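You operate a simulated robot arm through the tools that you are given. There is no shell and no other tool.

You run a simulated two-armed robot. Do the job below in one go: nothing can be reset, and whatever is moved stays where it is left.

Task
Wind the rest of the pink tape on to the core, stop the winder and switch it off.
Fine: first hang the weight from the bench on the brake, so that the roll comes out firm; hands off while it turns.

Only the result counts: the job must be done as asked and must still hold three seconds after the hand-in. Knocking over, shifting, dropping, spilling or breaking anything else fails it.

Robot
Two 7-joint arms with two-finger parallel grippers on one trunk, hanging from a carriage that runs on a rail from [-8.4, 3.3] to [194.4, -76.6] (x, y) and turns from -344 to 344 degrees about z. Base frame: it is fixed where the carriage stands at the start and does not move with it; the origin is on the floor, on the carriage's upright axis, x ahead of it, y to its left, z up. Readings come in cm, degrees, newtons and seconds.
The left shoulder is at the start at [4, 16.1, 121.3], the right one opposite. With the tool pointing down near the work surface each hand reaches from about 20 to 76 cm from the robot's upright axis, wherever it stands, measured 20 degrees to its own side. Places, roughly: big weight [225, 0, 75]; core [225, 0, 75]; gold clip, pink clip [200, 0, 75]; green button [210, -40, 70]; guard door [310, 10, 90]; medium weight [225, 0, 75]; power switch [210, -30, 70]; red button [220, -40, 70]; short core [250, -50, 25]; small weight [225, 0, 75]; speed lever [230, -50, 70]; switch box [220, -30, 70]. Payload 4.4 kg a hand.
Tool frame (each hand has its own): the origin (TCP) lies between the finger pads and is the grasp point; the fingertips stand 2.3 cm ahead of it; z points along the fingers, y is the line along which they close. The gripper opens to 9.4 cm. The fingers are 3.8 cm wide and 1 cm thick; the gripper's body (5.4 by 9.6 cm) begins 3.9 cm behind the TCP.
Orientation is that of the tool frame in the base frame, as a unit quaternion [w, x, y, z]. With the fingers straight down and closing along the base's y, the tool's x points along the base's -x, its y along +y and its z along -z.

Tools
- The arms move only by the tool arm_command. It takes "left_increments", "right_increments" or both (then of equal length, played together; a hand with none holds still); each is text: rows parted by semicolons, each of 7 numbers parted by spaces: the shift along the base's x, y, z in cm, then the turn, a rotation vector about the base's x, y, z in degrees, then the opening in per cent of the stroke, from 0 (shut) to 100 (fully open). In form: tx ty tz rx ry rz claw; .... A call has 1 to 20 rows; each row is the pose to reach, as a shift and turn from the pose commanded when the call began. A row lasts 0.2 s, in which the tool goes at most 5 cm and 8.6 degrees; a call with a longer step from one row to the next is refused whole, and so is a gripper value outside its range. Where a pose cannot be reached the arm comes as near as it can. A force on the tool above 40 N (or 10 N above the force at the start of the call, whichever is more), or a blocked arm, ends the call early, and 0.2 s more pass. The fingers move at their own pace (about 4.5 cm/s each) and stop on an object; they squeeze with about 34 N. The grip force told is the motor's: it shows also when the fingers shut on nothing. Time passes only in rows, and 0.2 s behind the last, so rows that repeat a pose let the fingers close. The reply holds the time, the measured pose of the TCP, the force on the tool along the base axes, the opening and the grip force, in the units named above and with some noise, with the torque about the TCP (base axes, N m) and any sound that the robot's microphone picked up.
- Cameras (640 x 400 px; columns grow to the right, rows downward): "scene" is now at [23.71, -2.41, 151.46]; the picture's right is [-0.16, -0.99, 0.00], its down [-0.72, 0.12, -0.69] and it looks along [0.68, -0.11, -0.73] (base axes); focal length 278 px, centre (320, 200). "left" rides on the left gripper at [8.6, -1.6, -7.4] in its tool frame; the picture's right is [0.18, 0.98, 0.00], its down [-0.58, 0.11, -0.81] and it looks along [-0.79, 0.15, 0.59] (tool axes); focal length 243 px, centre (320, 200). "right" rides on the right gripper at [8.6, 1.6, -7.4] in its tool frame; the picture's right is [-0.18, 0.98, 0.00], its down [-0.58, -0.11, -0.81] and it looks along [-0.79, -0.15, 0.59] (tool axes); focal length 243 px, centre (320, 200). There is no depth. A picture from a camera that has moved, and an enlarged one, comes with that camera's place and axes in the base frame and with its lens. The place of the scene camera against the robot may be out by one fixed shift of up to 1.8 cm in any direction.
- get_image(camera): a new picture of that camera. It takes no simulated time.
- move_column(by): slides the trunk up (or, below 0, down) by that many cm; the arms and the scene camera ride with it, the base frame stays. It gives what a move gives, with no picture.
- roll_base(legs): drives the robot by 1 to 6 legs, each [ahead, left, turn to the left] in cm, cm and degrees, along the robot's own axes; the way and the turn of a leg run together, so that a leg with both is an arc; at most 150 cm and 180 degrees a leg. The arms and the cameras ride along, it lands a little off, and it stops where it bumps. It keeps to its track: a leg is cut to what the track allows. It gives what a move gives.
- aim_head(pan, tilt): turns the head with the scene camera to pan (to the left, within 86 degrees either way) and tilt (down, from -29 to 69), counted from straight ahead of the robot. It gives what a move gives.
- close_up(camera, box): a new picture of the part [left, top, right, bottom] of that camera's present view, enlarged. It takes no simulated time.
- close_job(): hands the job in; it is judged then, once.

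Nothing tells you exact positions but the pictures and the camera data. Unless the task says otherwise, let go and move clear before handing in.

The tools are called after "Call:" as a command line: name --argument value ..., lists and objects as JSON in quotes. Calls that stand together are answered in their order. arm_command: Moves the arms, as the interface text tells. Its arguments: {"type":"object","properties":{"left_increments":{"type":"string"},"right_increments":{"type":"string"}},"required":[]} The other tools are called the same way: move_column (by) slides the trunk up or down; roll_base (legs) drives the base; aim_head (pan, tilt) turns the head that bears the scene camera; get_image (camera) takes a picture; close_up (camera, box) takes an enlarged picture of a part of a camera's view; close_job () hands the job in.

At the start:

```text
time: 0.0
left_tcp_pos: [42.49, 14.77, 102.82]
left_tcp_rot: [0.0, 0.0, 1.0, 0.0]
left_force: [0.8, -1.1, 0.0]
left_torque: [0.06, -0.02, 0.0]
left_width: 9.42
left_finger_force: 0.1
right_tcp_pos: [56.77, -28.08, 106.21]
right_tcp_rot: [0.0, 0.001, 1.0, -0.001]
right_force: [-0.2, 1.0, 0.4]
right_torque: [-0.01, -0.03, 0.0]
right_width: 9.43
right_finger_force: 0.0
trunk travel left (down, up): [-35.0, 42.0]
robot x, y, heading: [-0.03, 0.22, -0.0]
head pan, tilt: [-9.2, 46.8]
```

scene: 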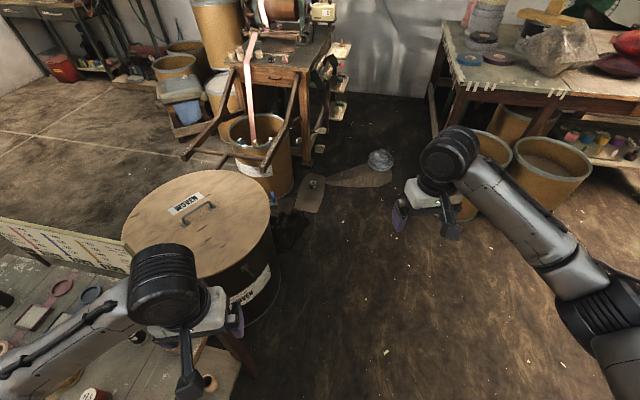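
right: 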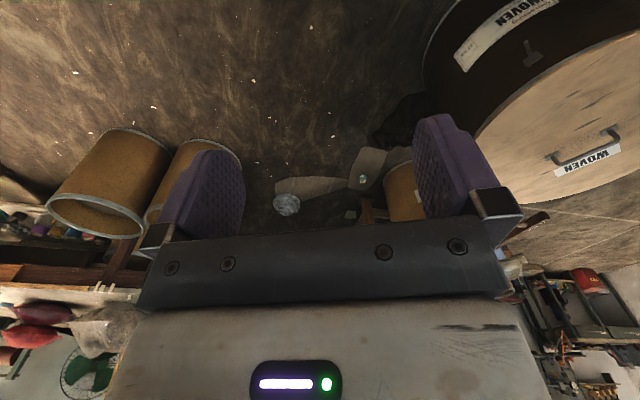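
left: 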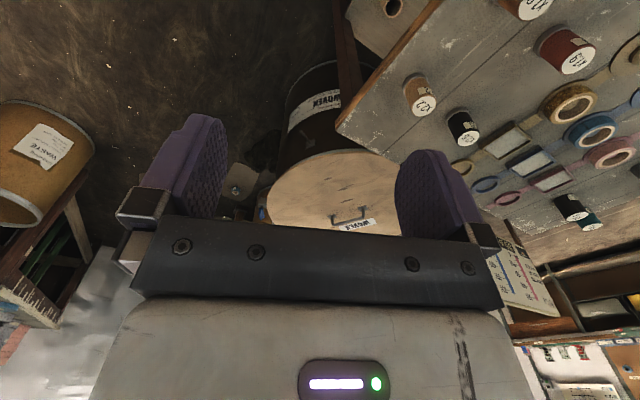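

I see a workshop with the winder bench ahead (pink tape running up from a bin). I take a closer look before driving anywhere.

Call:
aim_head --pan 0 --tilt 20

Call:
get_image --camera "scene"

Call:
close_up --camera "scene" --box '[220, 100, 420, 225]'

```text
time: 0.9
left_tcp_pos: [42.36, 14.79, 102.94]
left_tcp_rot: [-0.001, 0.0, 1.0, -0.001]
left_force: [-0.2, -0.1, 0.5]
left_torque: [-0.02, 0.03, 0.0]
left_width: 9.42
left_finger_force: 0.1
right_tcp_pos: [56.89, -28.14, 106.28]
right_tcp_rot: [0.001, 0.0, 1.0, 0.0]
right_force: [0.4, 0.5, 0.2]
right_torque: [0.0, 0.0, 0.03]
right_width: 9.4
right_finger_force: 0.1
trunk travel left (down, up): [-35.0, 42.0]
robot x, y, heading: [0.04, 0.11, 0.2]
head pan, tilt: [0.0, 20.0]
```

```text
taken
camera scene: at [25.14, -1.14, 155.57], right [0.0, -1.0, 0.0], down [-0.34, 0.0, -0.94], along [0.94, 0.0, -0.34], focal length 278 px, centre (320, 200)
```

scene: 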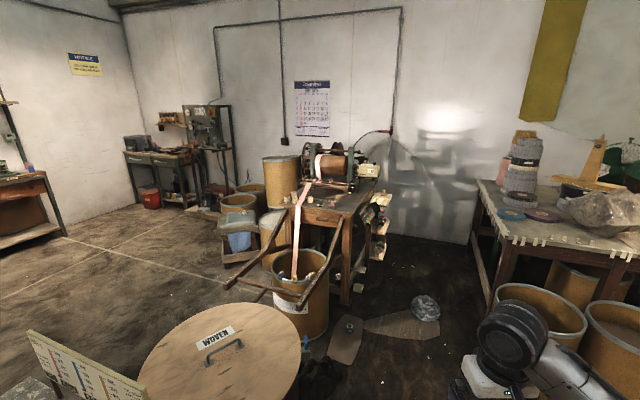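

```text
3.20 times, centred on (320, 162) of scene
camera zoom: at [25.14, -1.14, 155.57], right [0.0, -1.0, 0.0], down [-0.34, 0.0, -0.94], along [0.94, 0.0, -0.34], focal length 889 px, centre (320, 320)
```

zoom: 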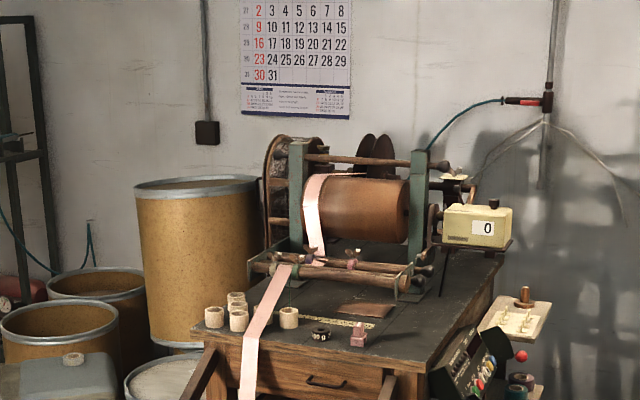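

The winder sits on a bench at about x 200–240 with its control panel on the right side. I drive half-way along the rail to see better.

Call:
roll_base --legs '[[83, -33, 0]]'

Call:
aim_head --pan 15 --tilt 30

Call:
get_image --camera "scene"

Call:
close_up --camera "scene" --box '[200, 80, 440, 230]'

```text
time: 5.6
left_tcp_pos: [123.79, -16.35, 102.72]
left_tcp_rot: [0.0, -0.014, 1.0, 0.0]
left_force: [-0.3, -0.3, 0.5]
left_torque: [-0.01, 0.02, -0.01]
left_width: 9.4
left_finger_force: 0.1
right_tcp_pos: [139.5, -58.76, 106.22]
right_tcp_rot: [0.001, -0.015, 1.0, 0.001]
right_force: [-0.1, -0.3, -0.4]
right_torque: [-0.02, 0.0, 0.0]
right_width: 9.39
right_finger_force: 0.1
trunk travel left (down, up): [-35.0, 42.0]
robot x, y, heading: [81.88, -32.06, 1.7]
head pan, tilt: [0.0, 20.0]
```

```text
time: 6.3
left_tcp_pos: [123.68, -16.22, 102.97]
left_tcp_rot: [0.0, -0.014, 1.0, 0.0]
left_force: [-0.3, -0.3, 0.4]
left_torque: [-0.01, -0.02, 0.02]
left_width: 9.39
left_finger_force: 0.1
right_tcp_pos: [139.3, -58.78, 106.16]
right_tcp_rot: [0.001, -0.014, 1.0, 0.0]
right_force: [0.1, -0.3, 0.0]
right_torque: [-0.01, 0.0, 0.01]
right_width: 9.41
right_finger_force: 0.1
trunk travel left (down, up): [-35.0, 42.0]
robot x, y, heading: [81.84, -32.36, 1.7]
head pan, tilt: [15.0, 30.0]
```

```text
taken
camera scene: at [106.28, -30.33, 153.98], right [0.29, -0.96, 0.0], down [-0.48, -0.14, -0.87], along [0.83, 0.25, -0.5], focal length 278 px, centre (320, 200)
```

scene: 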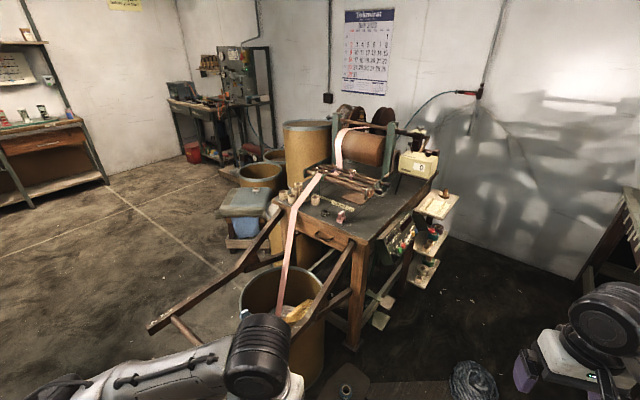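

```text
2.67 times, centred on (320, 155) of scene
camera zoom: at [106.28, -30.33, 153.98], right [0.29, -0.96, 0.0], down [-0.48, -0.14, -0.87], along [0.83, 0.25, -0.5], focal length 740 px, centre (320, 320)
```

zoom: 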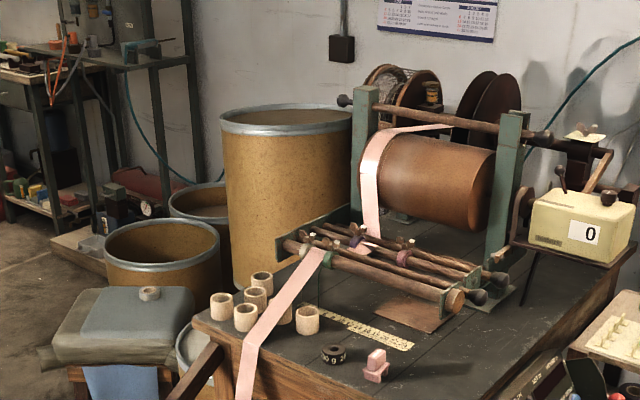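

The bench carries cores, a black weight, a pink clip and the winder. I raise the trunk so the hands clear the equipment and drive closer.

Call:
move_column --by 25

Call:
roll_base --legs '[[63, -27, 0]]'

Call:
aim_head --pan 35 --tilt 45

Call:
get_image --camera "scene"

```text
time: 8.9
left_tcp_pos: [123.75, -16.23, 127.8]
left_tcp_rot: [0.0, -0.015, 1.0, 0.0]
left_force: [0.9, -0.6, 0.0]
left_torque: [0.01, 0.02, -0.03]
left_width: 9.39
left_finger_force: 0.0
right_tcp_pos: [139.43, -58.69, 131.16]
right_tcp_rot: [0.0, -0.015, 1.0, -0.001]
right_force: [0.0, -0.6, -0.9]
right_torque: [0.01, 0.04, 0.02]
right_width: 9.4
right_finger_force: 0.0
trunk travel left (down, up): [-60.0, 17.0]
robot x, y, heading: [81.57, -32.13, 1.8]
head pan, tilt: [15.0, 30.0]
```

```text
time: 12.7
left_tcp_pos: [186.83, -40.7, 127.8]
left_tcp_rot: [0.0, -0.021, 1.0, 0.0]
left_force: [0.6, 0.7, -0.1]
left_torque: [0.01, 0.01, -0.01]
left_width: 9.4
left_finger_force: 0.0
right_tcp_pos: [203.06, -82.91, 131.18]
right_tcp_rot: [0.0, -0.022, 1.0, 0.0]
right_force: [0.3, -0.2, 0.1]
right_torque: [-0.02, -0.05, 0.0]
right_width: 9.4
right_finger_force: 0.1
trunk travel left (down, up): [-60.0, 17.0]
robot x, y, heading: [145.29, -57.33, 2.3]
head pan, tilt: [15.0, 30.0]
```

```text
time: 13.5
left_tcp_pos: [186.81, -40.63, 127.79]
left_tcp_rot: [0.0, -0.021, 1.0, 0.0]
left_force: [0.2, 0.2, -0.2]
left_torque: [-0.01, 0.03, 0.0]
left_width: 9.4
left_finger_force: 0.1
right_tcp_pos: [203.08, -82.9, 131.14]
right_tcp_rot: [-0.001, -0.021, 1.0, -0.001]
right_force: [-0.4, 0.1, -0.5]
right_torque: [0.0, 0.0, -0.02]
right_width: 9.4
right_finger_force: 0.1
trunk travel left (down, up): [-60.0, 17.0]
robot x, y, heading: [145.07, -57.3, 2.3]
head pan, tilt: [35.0, 45.0]
```

```text
taken
camera scene: at [167.4, -52.74, 176.72], right [0.61, -0.79, 0.0], down [-0.56, -0.43, -0.71], along [0.56, 0.43, -0.71], focal length 278 px, centre (320, 200)
```

scene: 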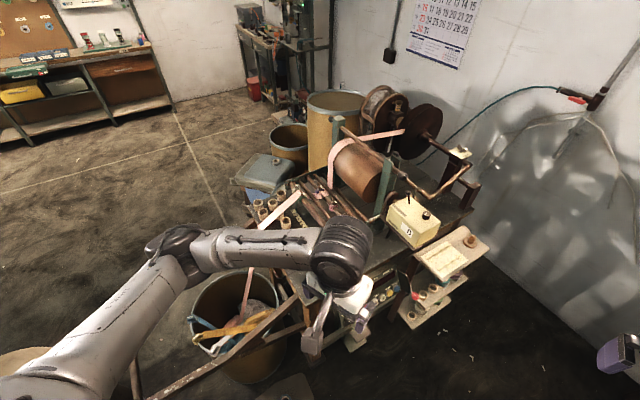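

The left arm blocks part of the view; I zoom in on the visible pieces first.

Call:
close_up --camera "scene" --box '[230, 80, 390, 180]'

Call:
close_up --camera "scene" --box '[350, 80, 510, 180]'

Call:
close_up --camera "scene" --box '[340, 180, 500, 280]'

Call:
close_up --camera "scene" --box '[330, 240, 490, 340]'

Call:
get_image --camera "left"

Call:
get_image --camera "right"

```text
4.00 times, centred on (310, 130) of scene
camera zoom: at [167.4, -52.74, 176.72], right [0.61, -0.79, 0.0], down [-0.56, -0.43, -0.71], along [0.56, 0.43, -0.71], focal length 1111 px, centre (360, 480)
```

zoom: 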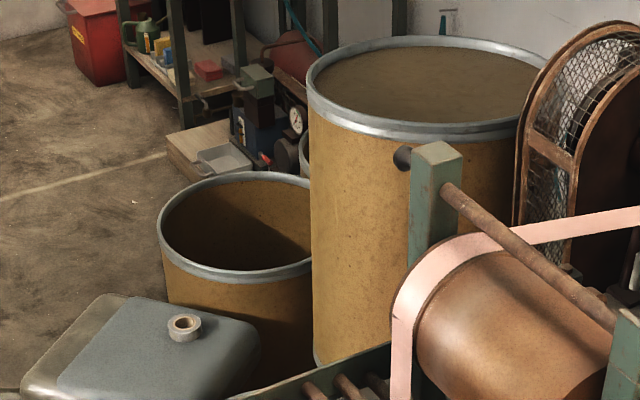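

```text
4.00 times, centred on (430, 130) of scene
camera zoom: at [167.4, -52.74, 176.72], right [0.61, -0.79, 0.0], down [-0.56, -0.43, -0.71], along [0.56, 0.43, -0.71], focal length 1111 px, centre (-120, 480)
```

zoom: 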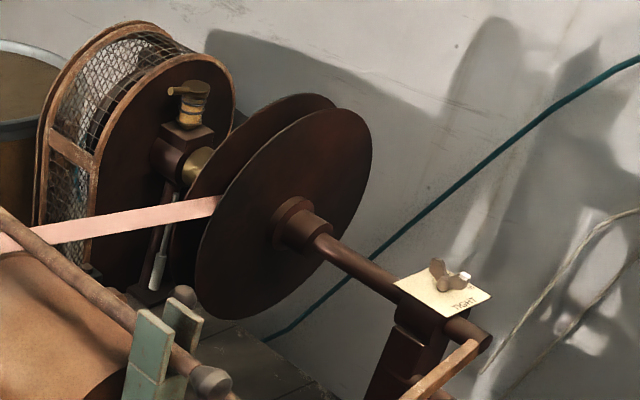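

```text
4.00 times, centred on (420, 230) of scene
camera zoom: at [167.4, -52.74, 176.72], right [0.61, -0.79, 0.0], down [-0.56, -0.43, -0.71], along [0.56, 0.43, -0.71], focal length 1111 px, centre (-80, 80)
```

zoom: 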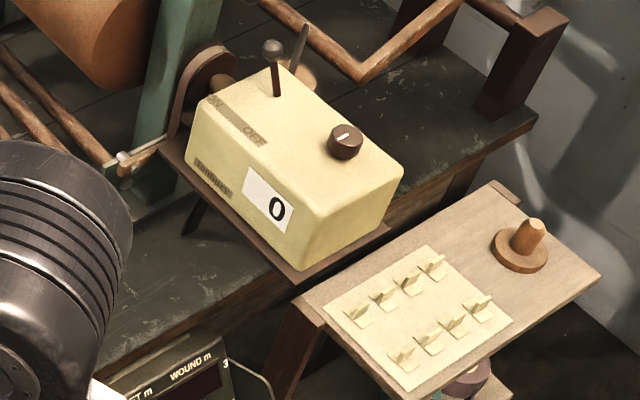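

```text
4.00 times, centred on (410, 290) of scene
camera zoom: at [167.4, -52.74, 176.72], right [0.61, -0.79, 0.0], down [-0.56, -0.43, -0.71], along [0.56, 0.43, -0.71], focal length 1111 px, centre (-40, -160)
```

zoom: 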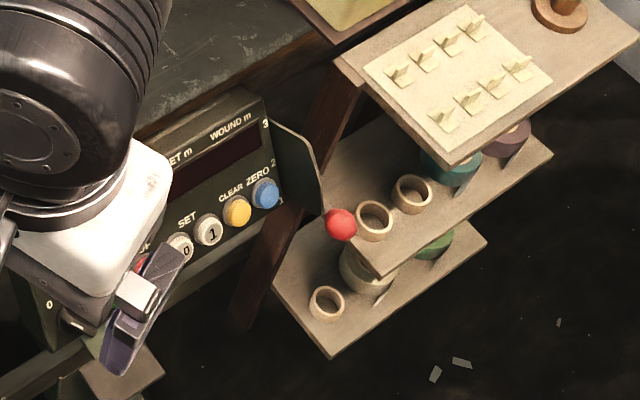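

```text
taken
camera left: at [178.11, -42.59, 135.19], right [-0.23, 0.97, 0.0], down [0.58, 0.13, 0.81], along [0.79, 0.18, -0.59], focal length 243 px, centre (320, 200)
```

left: 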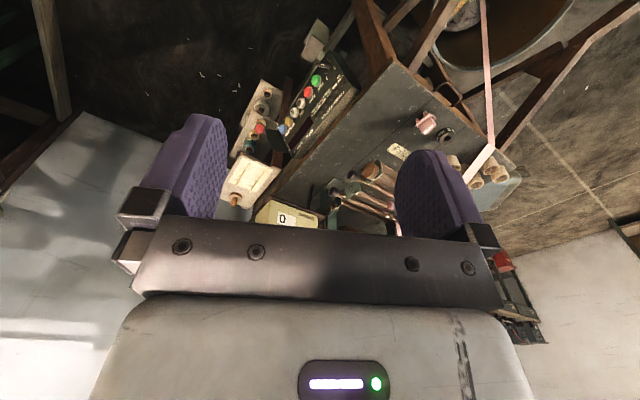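

```text
taken
camera right: at [194.33, -81.56, 138.6], right [0.14, 0.99, 0.0], down [0.59, -0.08, 0.81], along [0.8, -0.12, -0.59], focal length 243 px, centre (320, 200)
```

right: 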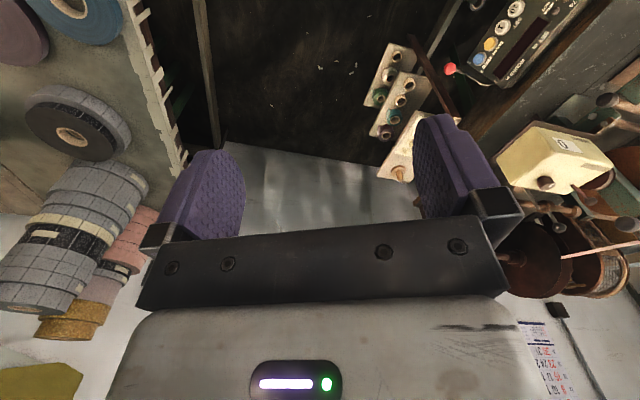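

I see the tape going from the bin over the rollers and drum to a take-up reel; the counter box, panel and clip board are on the right side. I turn the robot right so the arms leave the view, and look to the left.

Call:
roll_base --legs '[[0, 0, -40]]'

Call:
aim_head --pan 75 --tilt 45

Call:
get_image --camera "scene"

```text
time: 15.8
left_tcp_pos: [187.82, -71.12, 127.97]
left_tcp_rot: [0.0, 0.32, 0.947, 0.0]
left_force: [-0.9, 0.0, 0.8]
left_torque: [-0.01, 0.0, 0.0]
left_width: 9.41
left_finger_force: 0.0
right_tcp_pos: [173.23, -114.03, 131.27]
right_tcp_rot: [0.001, 0.32, 0.947, 0.0]
right_force: [-0.5, -0.5, -0.6]
right_torque: [0.01, 0.01, 0.01]
right_width: 9.41
right_finger_force: 0.1
trunk travel left (down, up): [-60.0, 17.0]
robot x, y, heading: [145.03, -57.18, -37.2]
head pan, tilt: [35.0, 45.0]
```

```text
time: 16.8
left_tcp_pos: [187.91, -71.06, 127.91]
left_tcp_rot: [0.001, 0.32, 0.947, 0.0]
left_force: [0.2, 0.5, 0.8]
left_torque: [-0.02, -0.02, 0.02]
left_width: 9.39
left_finger_force: 0.1
right_tcp_pos: [173.26, -113.97, 131.14]
right_tcp_rot: [0.0, 0.319, 0.948, 0.0]
right_force: [-0.7, 0.0, 0.0]
right_torque: [0.01, 0.04, 0.0]
right_width: 9.39
right_finger_force: 0.1
trunk travel left (down, up): [-60.0, 17.0]
robot x, y, heading: [145.5, -57.04, -37.3]
head pan, tilt: [75.0, 45.0]
```

```text
taken
camera scene: at [164.11, -63.07, 176.71], right [0.61, -0.79, 0.0], down [-0.56, -0.43, -0.71], along [0.56, 0.43, -0.71], focal length 278 px, centre (320, 200)
```

scene: 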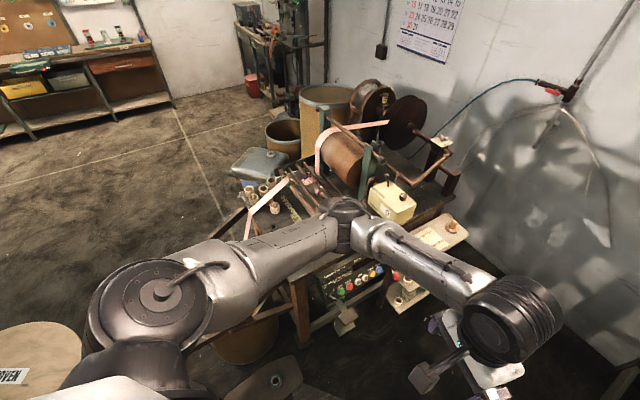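

The arm still hides a bit, but most of the winder is visible now; I zoom in on the parts.

Call:
close_up --camera "scene" --box '[220, 150, 340, 225]'

Call:
close_up --camera "scene" --box '[310, 80, 430, 155]'

Call:
close_up --camera "scene" --box '[350, 120, 470, 195]'

Call:
close_up --camera "scene" --box '[290, 230, 430, 330]'

Call:
close_up --camera "scene" --box '[350, 170, 470, 245]'

```text
5.33 times, centred on (280, 188) of scene
camera zoom: at [164.11, -63.07, 176.71], right [0.61, -0.79, 0.0], down [-0.56, -0.43, -0.71], along [0.56, 0.43, -0.71], focal length 1481 px, centre (533, 267)
```

zoom: 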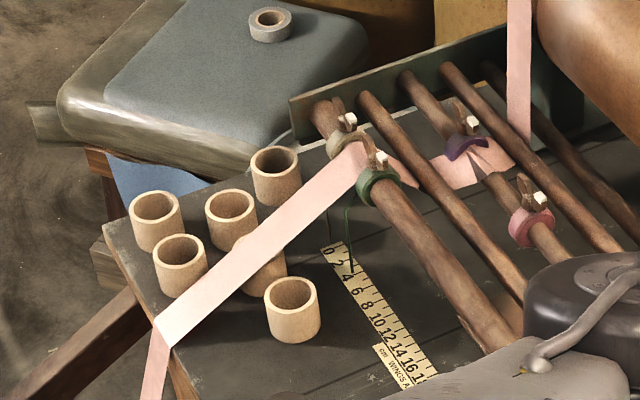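

```text
5.33 times, centred on (370, 118) of scene
camera zoom: at [164.11, -63.07, 176.71], right [0.61, -0.79, 0.0], down [-0.56, -0.43, -0.71], along [0.56, 0.43, -0.71], focal length 1481 px, centre (53, 640)
```

zoom: 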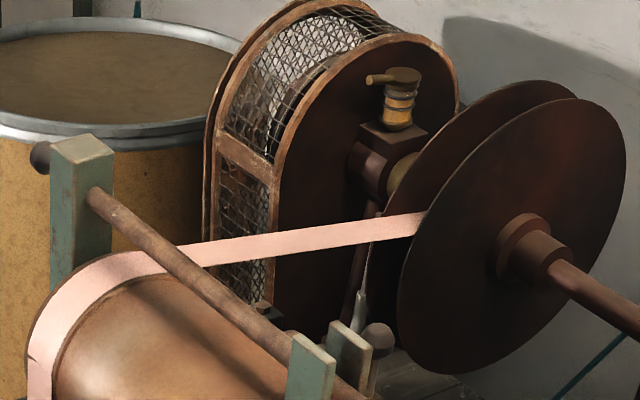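

```text
5.33 times, centred on (410, 158) of scene
camera zoom: at [164.11, -63.07, 176.71], right [0.61, -0.79, 0.0], down [-0.56, -0.43, -0.71], along [0.56, 0.43, -0.71], focal length 1481 px, centre (-160, 427)
```

zoom: 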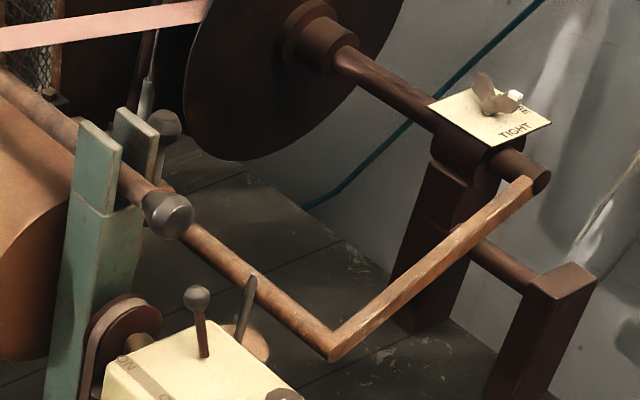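

```text
4.00 times, centred on (360, 280) of scene
camera zoom: at [164.11, -63.07, 176.71], right [0.61, -0.79, 0.0], down [-0.56, -0.43, -0.71], along [0.56, 0.43, -0.71], focal length 1111 px, centre (160, -120)
```

zoom: 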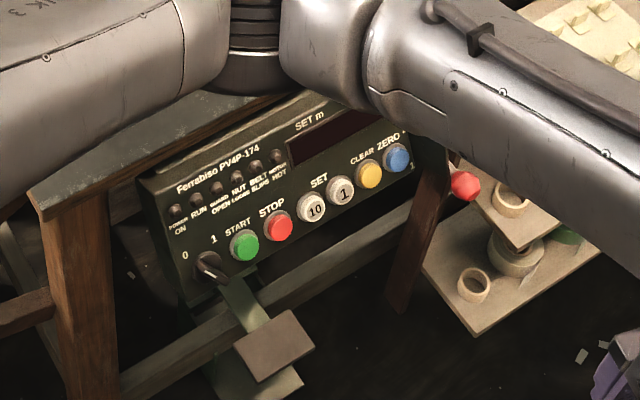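

```text
5.33 times, centred on (410, 208) of scene
camera zoom: at [164.11, -63.07, 176.71], right [0.61, -0.79, 0.0], down [-0.56, -0.43, -0.71], along [0.56, 0.43, -0.71], focal length 1481 px, centre (-160, 160)
```

zoom: 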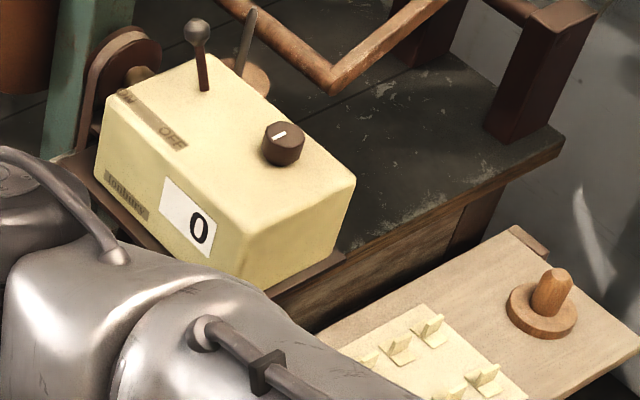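

The panel has START/STOP, a 0/1 switch and lamps for guard, nut, belt and motor. I turn to face the bench and spread the arms for a clear view.

Call:
roll_base --legs '[[0, 0, 75]]'

Call:
arm_command --left_increments "-3 4 0 0 0 0 100; -6 8 0 0 0 0 100; -9 12 0 0 0 0 100; -12 16 0 0 0 0 100; -15 20 0 0 0 0 100; -18 24 0 0 0 0 100" --right_increments "2 -3 0 0 0 0 100; 4 -6 0 0 0 0 100; 6 -9 0 0 0 0 100; 8 -12 0 0 0 0 100; 10 -15 0 0 0 0 100; 12 -18 0 0 0 0 100"

Call:
aim_head --pan 0 --tilt 40

Call:
get_image --camera "scene"

```text
time: 20.4
left_tcp_pos: [170.43, -20.05, 127.8]
left_tcp_rot: [0.0, -0.313, 0.95, 0.0]
left_force: [0.2, -0.7, -0.6]
left_torque: [0.0, 0.04, 0.01]
left_width: 9.38
left_finger_force: 0.1
right_tcp_pos: [207.5, -46.14, 131.14]
right_tcp_rot: [0.001, -0.314, 0.949, 0.0]
right_force: [0.8, -0.8, -0.4]
right_torque: [-0.02, 0.0, -0.02]
right_width: 9.39
right_finger_force: 0.1
trunk travel left (down, up): [-60.0, 17.0]
robot x, y, heading: [145.18, -57.06, 36.6]
head pan, tilt: [75.0, 45.0]
```

```text
time: 21.8
left_tcp_pos: [152.37, 3.99, 128.2]
left_tcp_rot: [0.0, -0.313, 0.95, 0.0]
left_force: [0.5, 0.2, -0.2]
left_torque: [0.0, -0.01, -0.03]
left_width: 9.43
left_finger_force: 0.0
right_tcp_pos: [219.6, -64.32, 131.14]
right_tcp_rot: [0.0, -0.314, 0.949, 0.0]
right_force: [1.4, 0.2, 1.1]
right_torque: [0.03, 0.01, -0.01]
right_width: 9.38
right_finger_force: 0.0
trunk travel left (down, up): [-60.0, 17.0]
robot x, y, heading: [145.2, -57.03, 36.6]
head pan, tilt: [75.0, 45.0]
```

```text
time: 23.3
left_tcp_pos: [152.45, 3.77, 128.16]
left_tcp_rot: [0.0, -0.314, 0.95, 0.001]
left_force: [-0.1, -0.6, 0.2]
left_torque: [0.01, -0.01, 0.01]
left_width: 9.38
left_finger_force: 0.0
right_tcp_pos: [219.68, -64.22, 131.07]
right_tcp_rot: [0.0, -0.313, 0.95, -0.001]
right_force: [-0.6, 0.4, -0.2]
right_torque: [0.0, 0.03, -0.02]
right_width: 9.38
right_finger_force: 0.2
trunk travel left (down, up): [-60.0, 17.0]
robot x, y, heading: [145.04, -57.09, 36.5]
head pan, tilt: [0.0, 40.0]
```

```text
taken
camera scene: at [164.64, -43.77, 177.44], right [0.6, -0.8, 0.0], down [-0.52, -0.38, -0.77], along [0.62, 0.46, -0.64], focal length 278 px, centre (320, 200)
```

scene: 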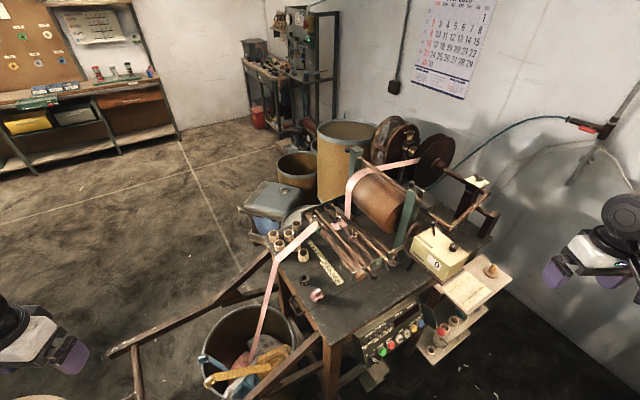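

Now the view of the whole winder is clear. I zoom in on each part.

Call:
close_up --camera "scene" --box '[260, 200, 380, 275]'

Call:
close_up --camera "scene" --box '[290, 250, 370, 300]'

Call:
close_up --camera "scene" --box '[340, 120, 460, 195]'

Call:
close_up --camera "scene" --box '[380, 170, 500, 245]'

Call:
close_up --camera "scene" --box '[350, 290, 470, 365]'

Call:
close_up --camera "scene" --box '[400, 250, 520, 325]'

Call:
close_up --camera "scene" --box '[190, 300, 310, 375]'

```text
5.33 times, centred on (320, 238) of scene
camera zoom: at [164.64, -43.77, 177.44], right [0.6, -0.8, 0.0], down [-0.52, -0.38, -0.77], along [0.62, 0.46, -0.64], focal length 1481 px, centre (320, 0)
```

zoom: 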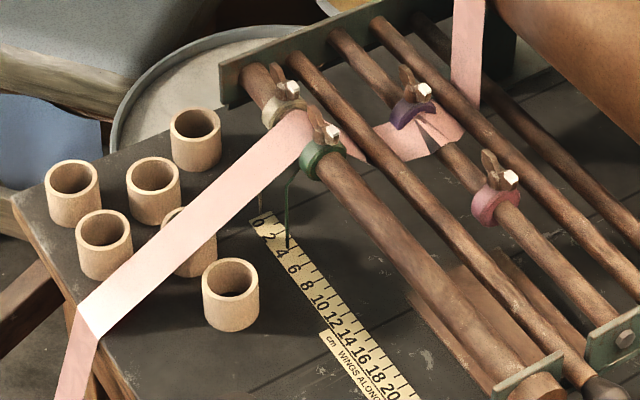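

```text
8.00 times, centred on (330, 275) of scene
camera zoom: at [164.64, -43.77, 177.44], right [0.6, -0.8, 0.0], down [-0.52, -0.38, -0.77], along [0.62, 0.46, -0.64], focal length 2221 px, centre (240, -400)
```

zoom: 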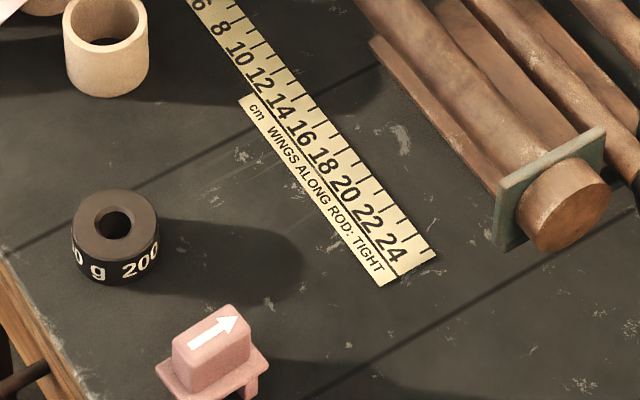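

```text
5.33 times, centred on (400, 158) of scene
camera zoom: at [164.64, -43.77, 177.44], right [0.6, -0.8, 0.0], down [-0.52, -0.38, -0.77], along [0.62, 0.46, -0.64], focal length 1481 px, centre (-107, 427)
```

zoom: 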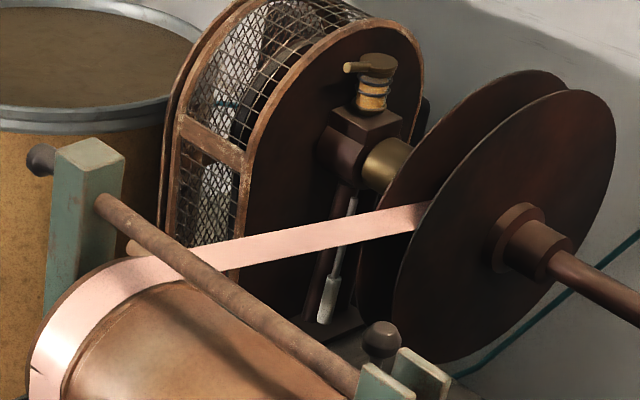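

```text
5.33 times, centred on (440, 208) of scene
camera zoom: at [164.64, -43.77, 177.44], right [0.6, -0.8, 0.0], down [-0.52, -0.38, -0.77], along [0.62, 0.46, -0.64], focal length 1481 px, centre (-320, 160)
```

zoom: 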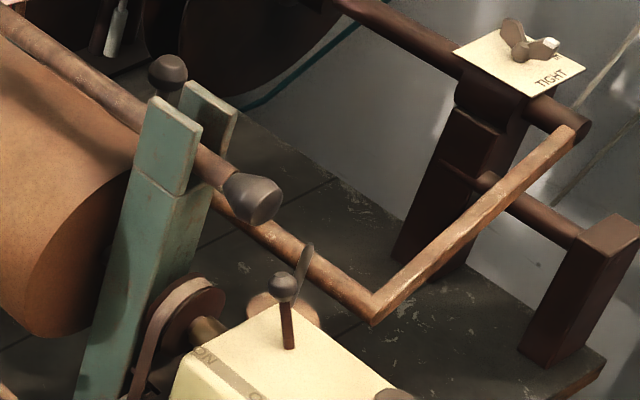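

```text
5.33 times, centred on (410, 328) of scene
camera zoom: at [164.64, -43.77, 177.44], right [0.6, -0.8, 0.0], down [-0.52, -0.38, -0.77], along [0.62, 0.46, -0.64], focal length 1481 px, centre (-160, -480)
```

zoom: 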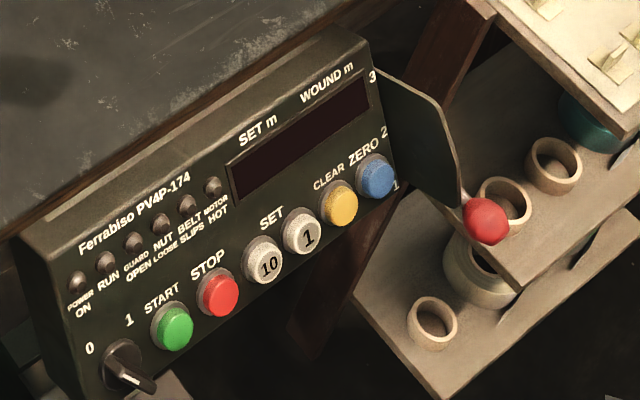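

```text
5.33 times, centred on (460, 288) of scene
camera zoom: at [164.64, -43.77, 177.44], right [0.6, -0.8, 0.0], down [-0.52, -0.38, -0.77], along [0.62, 0.46, -0.64], focal length 1481 px, centre (-427, -267)
```

zoom: 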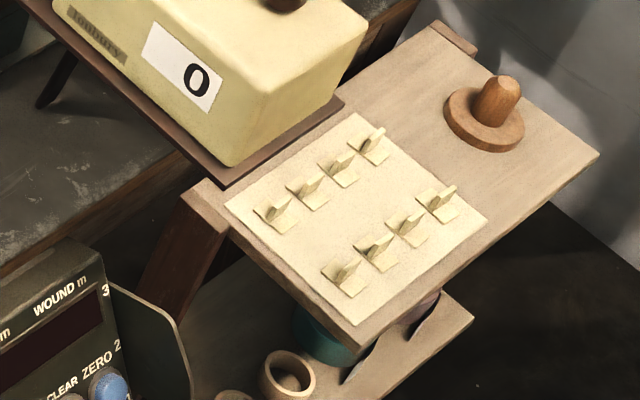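

```text
5.33 times, centred on (250, 338) of scene
camera zoom: at [164.64, -43.77, 177.44], right [0.6, -0.8, 0.0], down [-0.52, -0.38, -0.77], along [0.62, 0.46, -0.64], focal length 1481 px, centre (693, -533)
```

zoom: 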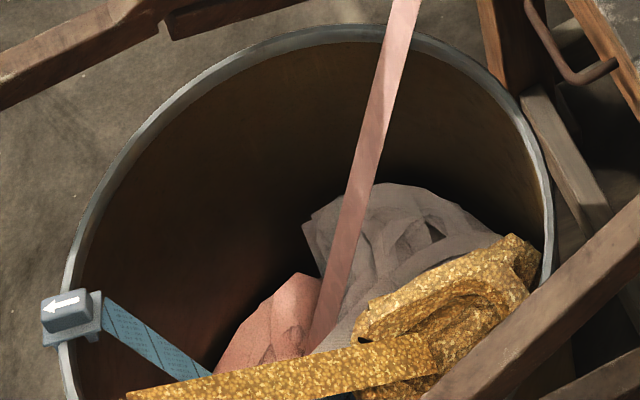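

The weight on the bench is the black 200 g ring; I still have to find the brake. I look with the right-hand camera.

Call:
get_image --camera "right"

Call:
close_up --camera "scene" --box '[400, 200, 460, 238]'

Call:
close_up --camera "scene" --box '[310, 205, 370, 243]'

Call:
close_up --camera "scene" --box '[375, 150, 435, 188]'

```text
taken
camera right: at [211.71, -67.95, 138.49], right [-0.44, 0.9, 0.0], down [0.53, 0.26, 0.81], along [0.73, 0.35, -0.59], focal length 243 px, centre (320, 200)
```

right: 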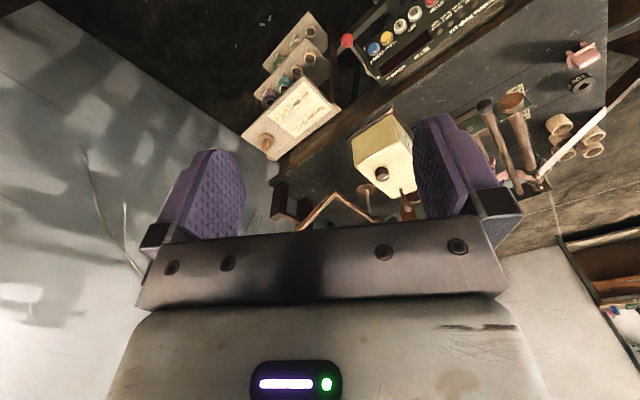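

```text
10.53 times, centred on (430, 219) of scene
camera zoom: at [164.64, -43.77, 177.44], right [0.6, -0.8, 0.0], down [-0.52, -0.38, -0.77], along [0.62, 0.46, -0.64], focal length 2923 px, centre (-838, 0)
```

zoom: 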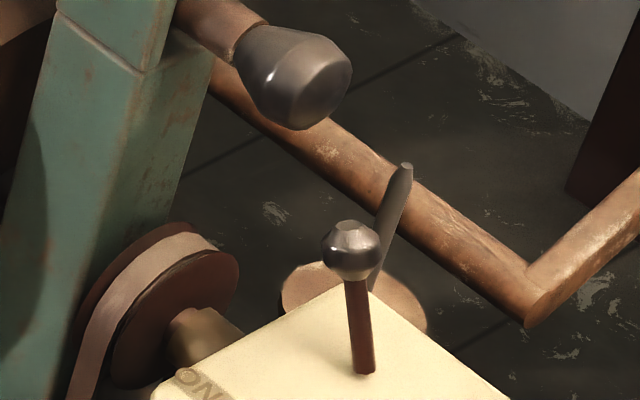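

```text
10.53 times, centred on (340, 224) of scene
camera zoom: at [164.64, -43.77, 177.44], right [0.6, -0.8, 0.0], down [-0.52, -0.38, -0.77], along [0.62, 0.46, -0.64], focal length 2923 px, centre (110, -53)
```

zoom: 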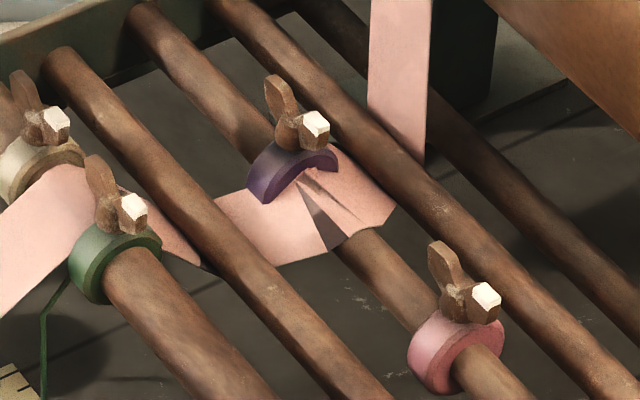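

```text
10.53 times, centred on (405, 169) of scene
camera zoom: at [164.64, -43.77, 177.44], right [0.6, -0.8, 0.0], down [-0.52, -0.38, -0.77], along [0.62, 0.46, -0.64], focal length 2923 px, centre (-575, 526)
```

zoom: 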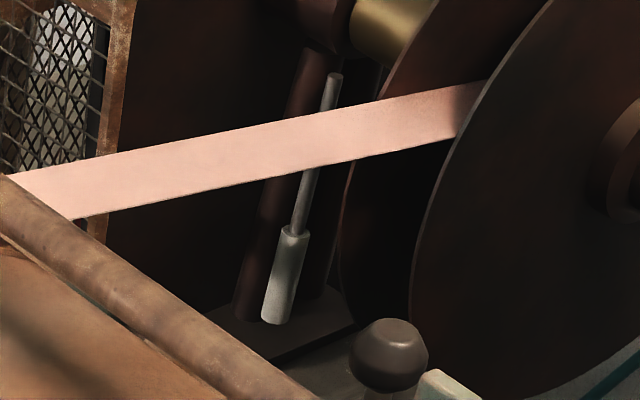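

I can see the tape's guide collars, the tail wing nut and crank, but not clearly the brake. I drive to the rail end and face the bench from its side.

Call:
roll_base --legs '[[22, -37, 0], [0, 0, 30]]'

Call:
aim_head --pan 0 --tilt 45

Call:
get_image --camera "scene"

```text
time: 27.4
left_tcp_pos: [161.85, -16.32, 128.11]
left_tcp_rot: [-0.001, -0.543, 0.84, 0.0]
left_force: [0.3, 0.9, -1.1]
left_torque: [0.01, 0.0, 0.03]
left_width: 9.41
left_finger_force: 0.1
right_tcp_pos: [253.89, -42.77, 131.12]
right_tcp_rot: [0.0, -0.544, 0.839, 0.001]
right_force: [-0.1, 0.8, 0.1]
right_torque: [0.0, 0.02, 0.0]
right_width: 9.39
right_finger_force: 0.1
trunk travel left (down, up): [-60.0, 17.0]
robot x, y, heading: [185.79, -73.75, 65.8]
head pan, tilt: [0.0, 40.0]
```

```text
time: 28.1
left_tcp_pos: [161.69, -16.25, 128.18]
left_tcp_rot: [0.0, -0.543, 0.839, 0.0]
left_force: [-0.9, 0.4, 0.0]
left_torque: [-0.01, 0.0, 0.01]
left_width: 9.4
left_finger_force: 0.1
right_tcp_pos: [253.81, -42.75, 131.2]
right_tcp_rot: [0.0, -0.542, 0.84, 0.001]
right_force: [-1.2, -0.8, -0.3]
right_torque: [-0.05, 0.03, 0.02]
right_width: 9.4
right_finger_force: 0.0
trunk travel left (down, up): [-60.0, 17.0]
robot x, y, heading: [185.28, -73.17, 65.8]
head pan, tilt: [0.0, 45.0]
```

```text
taken
camera scene: at [195.15, -52.22, 176.71], right [0.91, -0.41, 0.0], down [-0.29, -0.64, -0.71], along [0.29, 0.65, -0.71], focal length 278 px, centre (320, 200)
```

scene: 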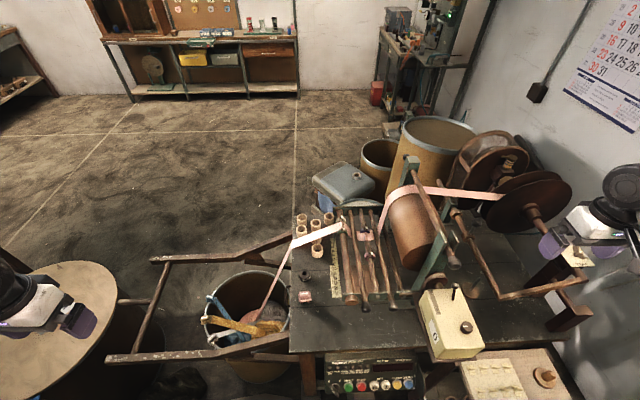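

Call:
close_up --camera "scene" --box '[290, 205, 410, 280]'

Call:
close_up --camera "scene" --box '[290, 240, 370, 310]'

Call:
close_up --camera "scene" --box '[380, 140, 500, 215]'

Call:
close_up --camera "scene" --box '[460, 130, 600, 220]'

Call:
close_up --camera "scene" --box '[400, 220, 500, 295]'

Call:
close_up --camera "scene" --box '[320, 340, 420, 400]'

Call:
close_up --camera "scene" --box '[410, 280, 500, 370]'

Call:
close_up --camera "scene" --box '[500, 220, 620, 320]'

```text
5.33 times, centred on (350, 242) of scene
camera zoom: at [195.15, -52.22, 176.71], right [0.91, -0.41, 0.0], down [-0.29, -0.64, -0.71], along [0.29, 0.65, -0.71], focal length 1481 px, centre (160, -27)
```

zoom: 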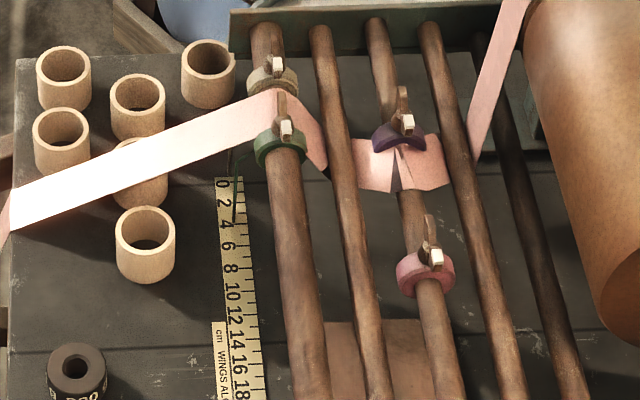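

```text
5.71 times, centred on (330, 275) of scene
camera zoom: at [195.15, -52.22, 176.71], right [0.91, -0.41, 0.0], down [-0.29, -0.64, -0.71], along [0.29, 0.65, -0.71], focal length 1587 px, centre (263, -229)
```

zoom: 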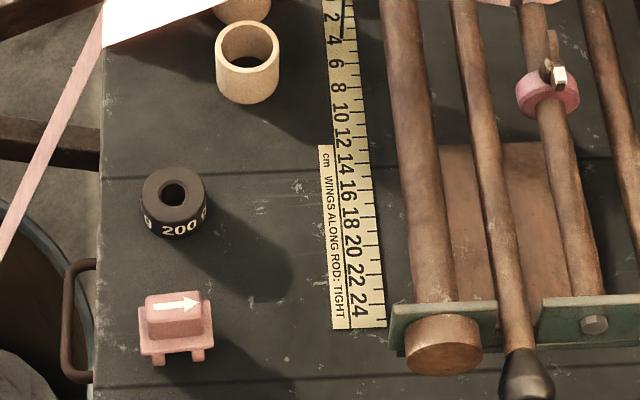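

```text
5.33 times, centred on (440, 178) of scene
camera zoom: at [195.15, -52.22, 176.71], right [0.91, -0.41, 0.0], down [-0.29, -0.64, -0.71], along [0.29, 0.65, -0.71], focal length 1481 px, centre (-320, 320)
```

zoom: 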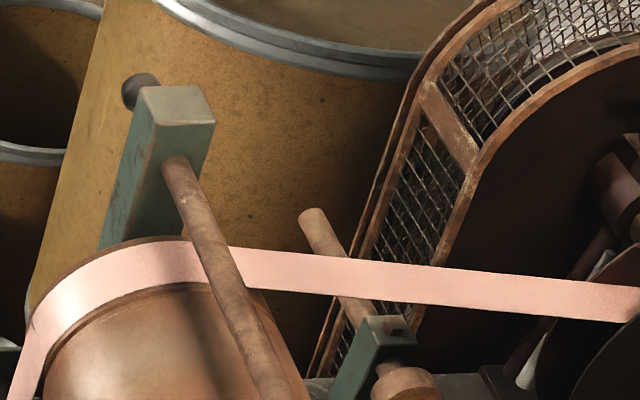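

```text
4.44 times, centred on (530, 175) of scene
camera zoom: at [195.15, -52.22, 176.71], right [0.91, -0.41, 0.0], down [-0.29, -0.64, -0.71], along [0.29, 0.65, -0.71], focal length 1234 px, centre (-613, 311)
```

zoom: 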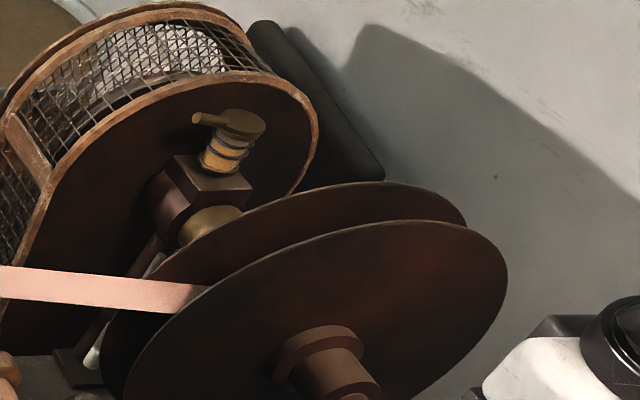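

```text
5.33 times, centred on (450, 258) of scene
camera zoom: at [195.15, -52.22, 176.71], right [0.91, -0.41, 0.0], down [-0.29, -0.64, -0.71], along [0.29, 0.65, -0.71], focal length 1481 px, centre (-373, -107)
```

zoom: 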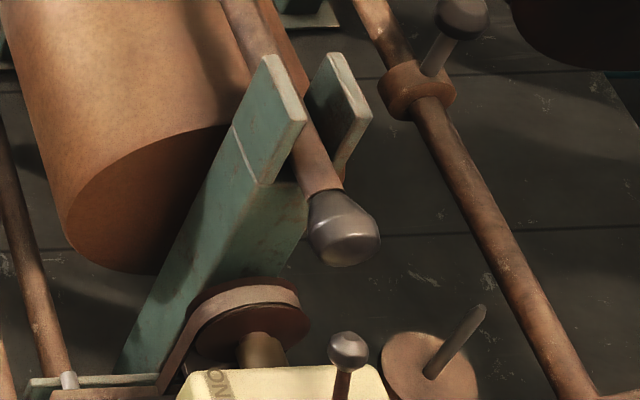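

```text
6.40 times, centred on (370, 370) of scene
camera zoom: at [195.15, -52.22, 176.71], right [0.91, -0.41, 0.0], down [-0.29, -0.64, -0.71], along [0.29, 0.65, -0.71], focal length 1777 px, centre (0, -888)
```

zoom: 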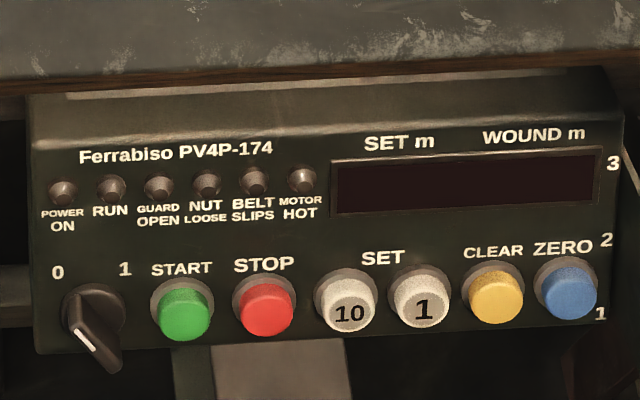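

```text
4.44 times, centred on (455, 325) of scene
camera zoom: at [195.15, -52.22, 176.71], right [0.91, -0.41, 0.0], down [-0.29, -0.64, -0.71], along [0.29, 0.65, -0.71], focal length 1234 px, centre (-280, -356)
```

zoom: 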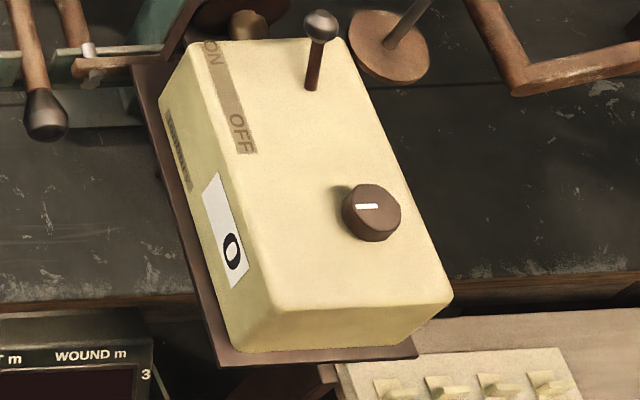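

```text
4.00 times, centred on (560, 270) of scene
camera zoom: at [195.15, -52.22, 176.71], right [0.91, -0.41, 0.0], down [-0.29, -0.64, -0.71], along [0.29, 0.65, -0.71], focal length 1111 px, centre (-640, -80)
```

zoom: 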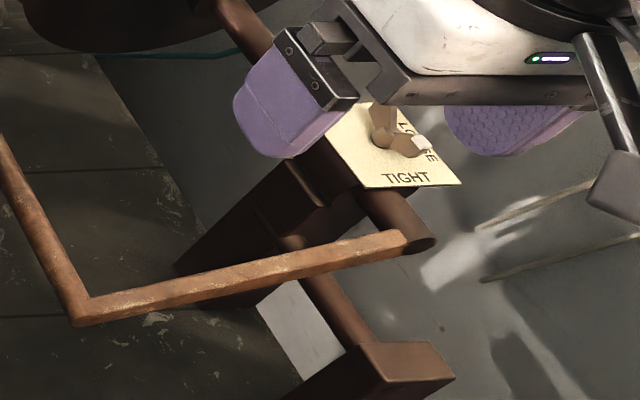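

The panel reads clearly and the tail wing nut's white tip looks turned toward LOOSE. There is a disc with an upright spindle behind the counter box that may be the brake's weight hanger; I check it with the right-hand camera.

Call:
get_image --camera "right"

Call:
get_image --camera "left"

```text
taken
camera right: at [248.83, -49.86, 138.5], right [-0.82, 0.57, 0.0], down [0.34, 0.49, 0.81], along [0.46, 0.66, -0.59], focal length 243 px, centre (320, 200)
```

right: 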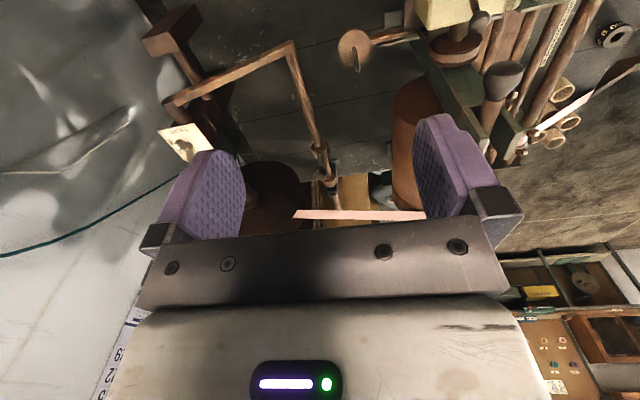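

```text
taken
camera left: at [159.63, -24.72, 135.5], right [-0.97, 0.23, 0.0], down [0.14, 0.58, 0.81], along [0.19, 0.78, -0.59], focal length 243 px, centre (320, 200)
```

left: 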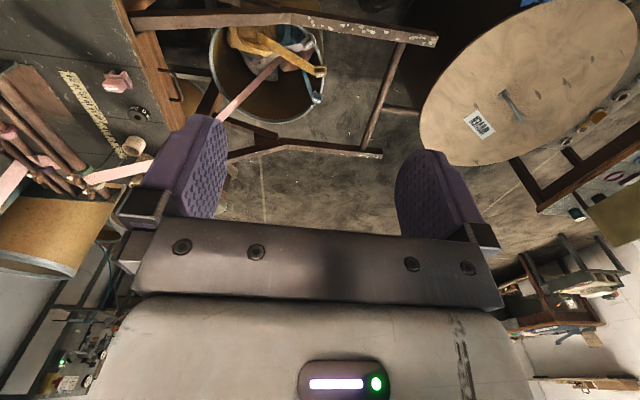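

Call:
close_up --camera "right" --box '[320, 0, 480, 100]'

Call:
close_up --camera "right" --box '[230, 100, 430, 225]'

Call:
close_up --camera "right" --box '[130, 80, 230, 170]'

Call:
close_up --camera "right" --box '[480, 0, 640, 160]'

```text
4.00 times, centred on (400, 50) of right
camera zoom: at [248.83, -49.86, 138.5], right [-0.82, 0.57, 0.0], down [0.34, 0.49, 0.81], along [0.46, 0.66, -0.59], focal length 970 px, centre (0, 800)
```

zoom: 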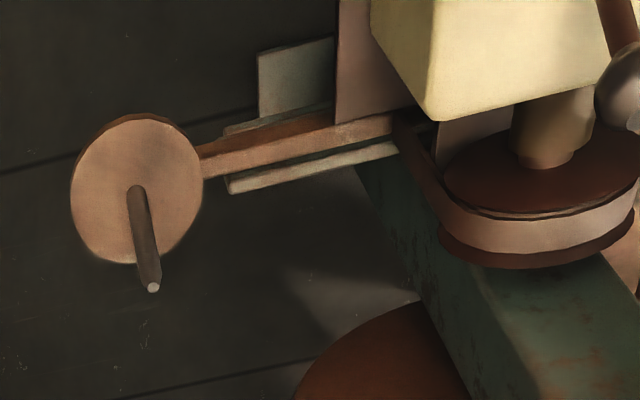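

```text
3.20 times, centred on (330, 162) of right
camera zoom: at [248.83, -49.86, 138.5], right [-0.82, 0.57, 0.0], down [0.34, 0.49, 0.81], along [0.46, 0.66, -0.59], focal length 776 px, centre (288, 320)
```

zoom: 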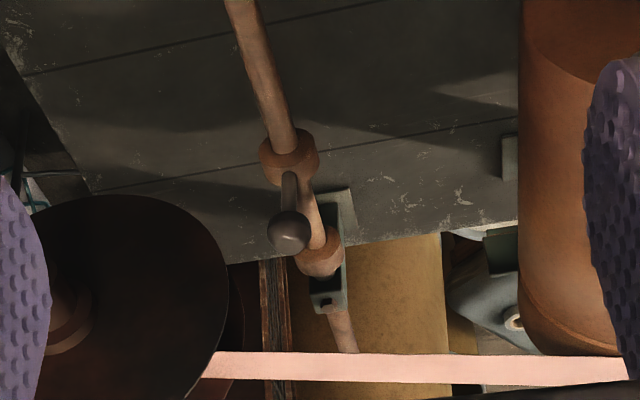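

```text
4.44 times, centred on (180, 125) of right
camera zoom: at [248.83, -49.86, 138.5], right [-0.82, 0.57, 0.0], down [0.34, 0.49, 0.81], along [0.46, 0.66, -0.59], focal length 1078 px, centre (942, 533)
```

zoom: 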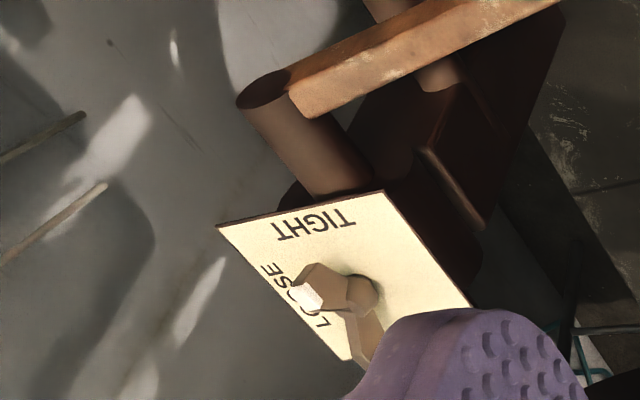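

```text
2.50 times, centred on (560, 80) of right
camera zoom: at [248.83, -49.86, 138.5], right [-0.82, 0.57, 0.0], down [0.34, 0.49, 0.81], along [0.46, 0.66, -0.59], focal length 606 px, centre (-280, 500)
```

zoom: 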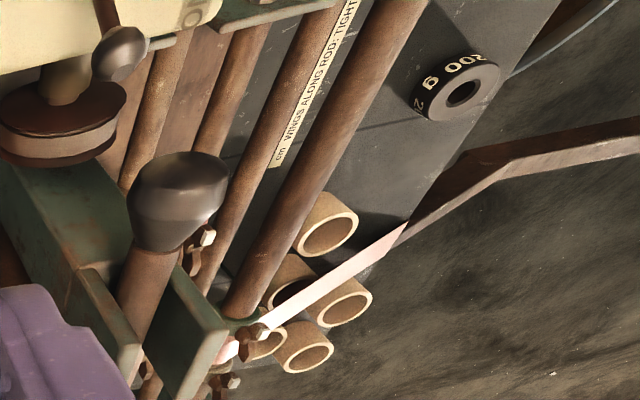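

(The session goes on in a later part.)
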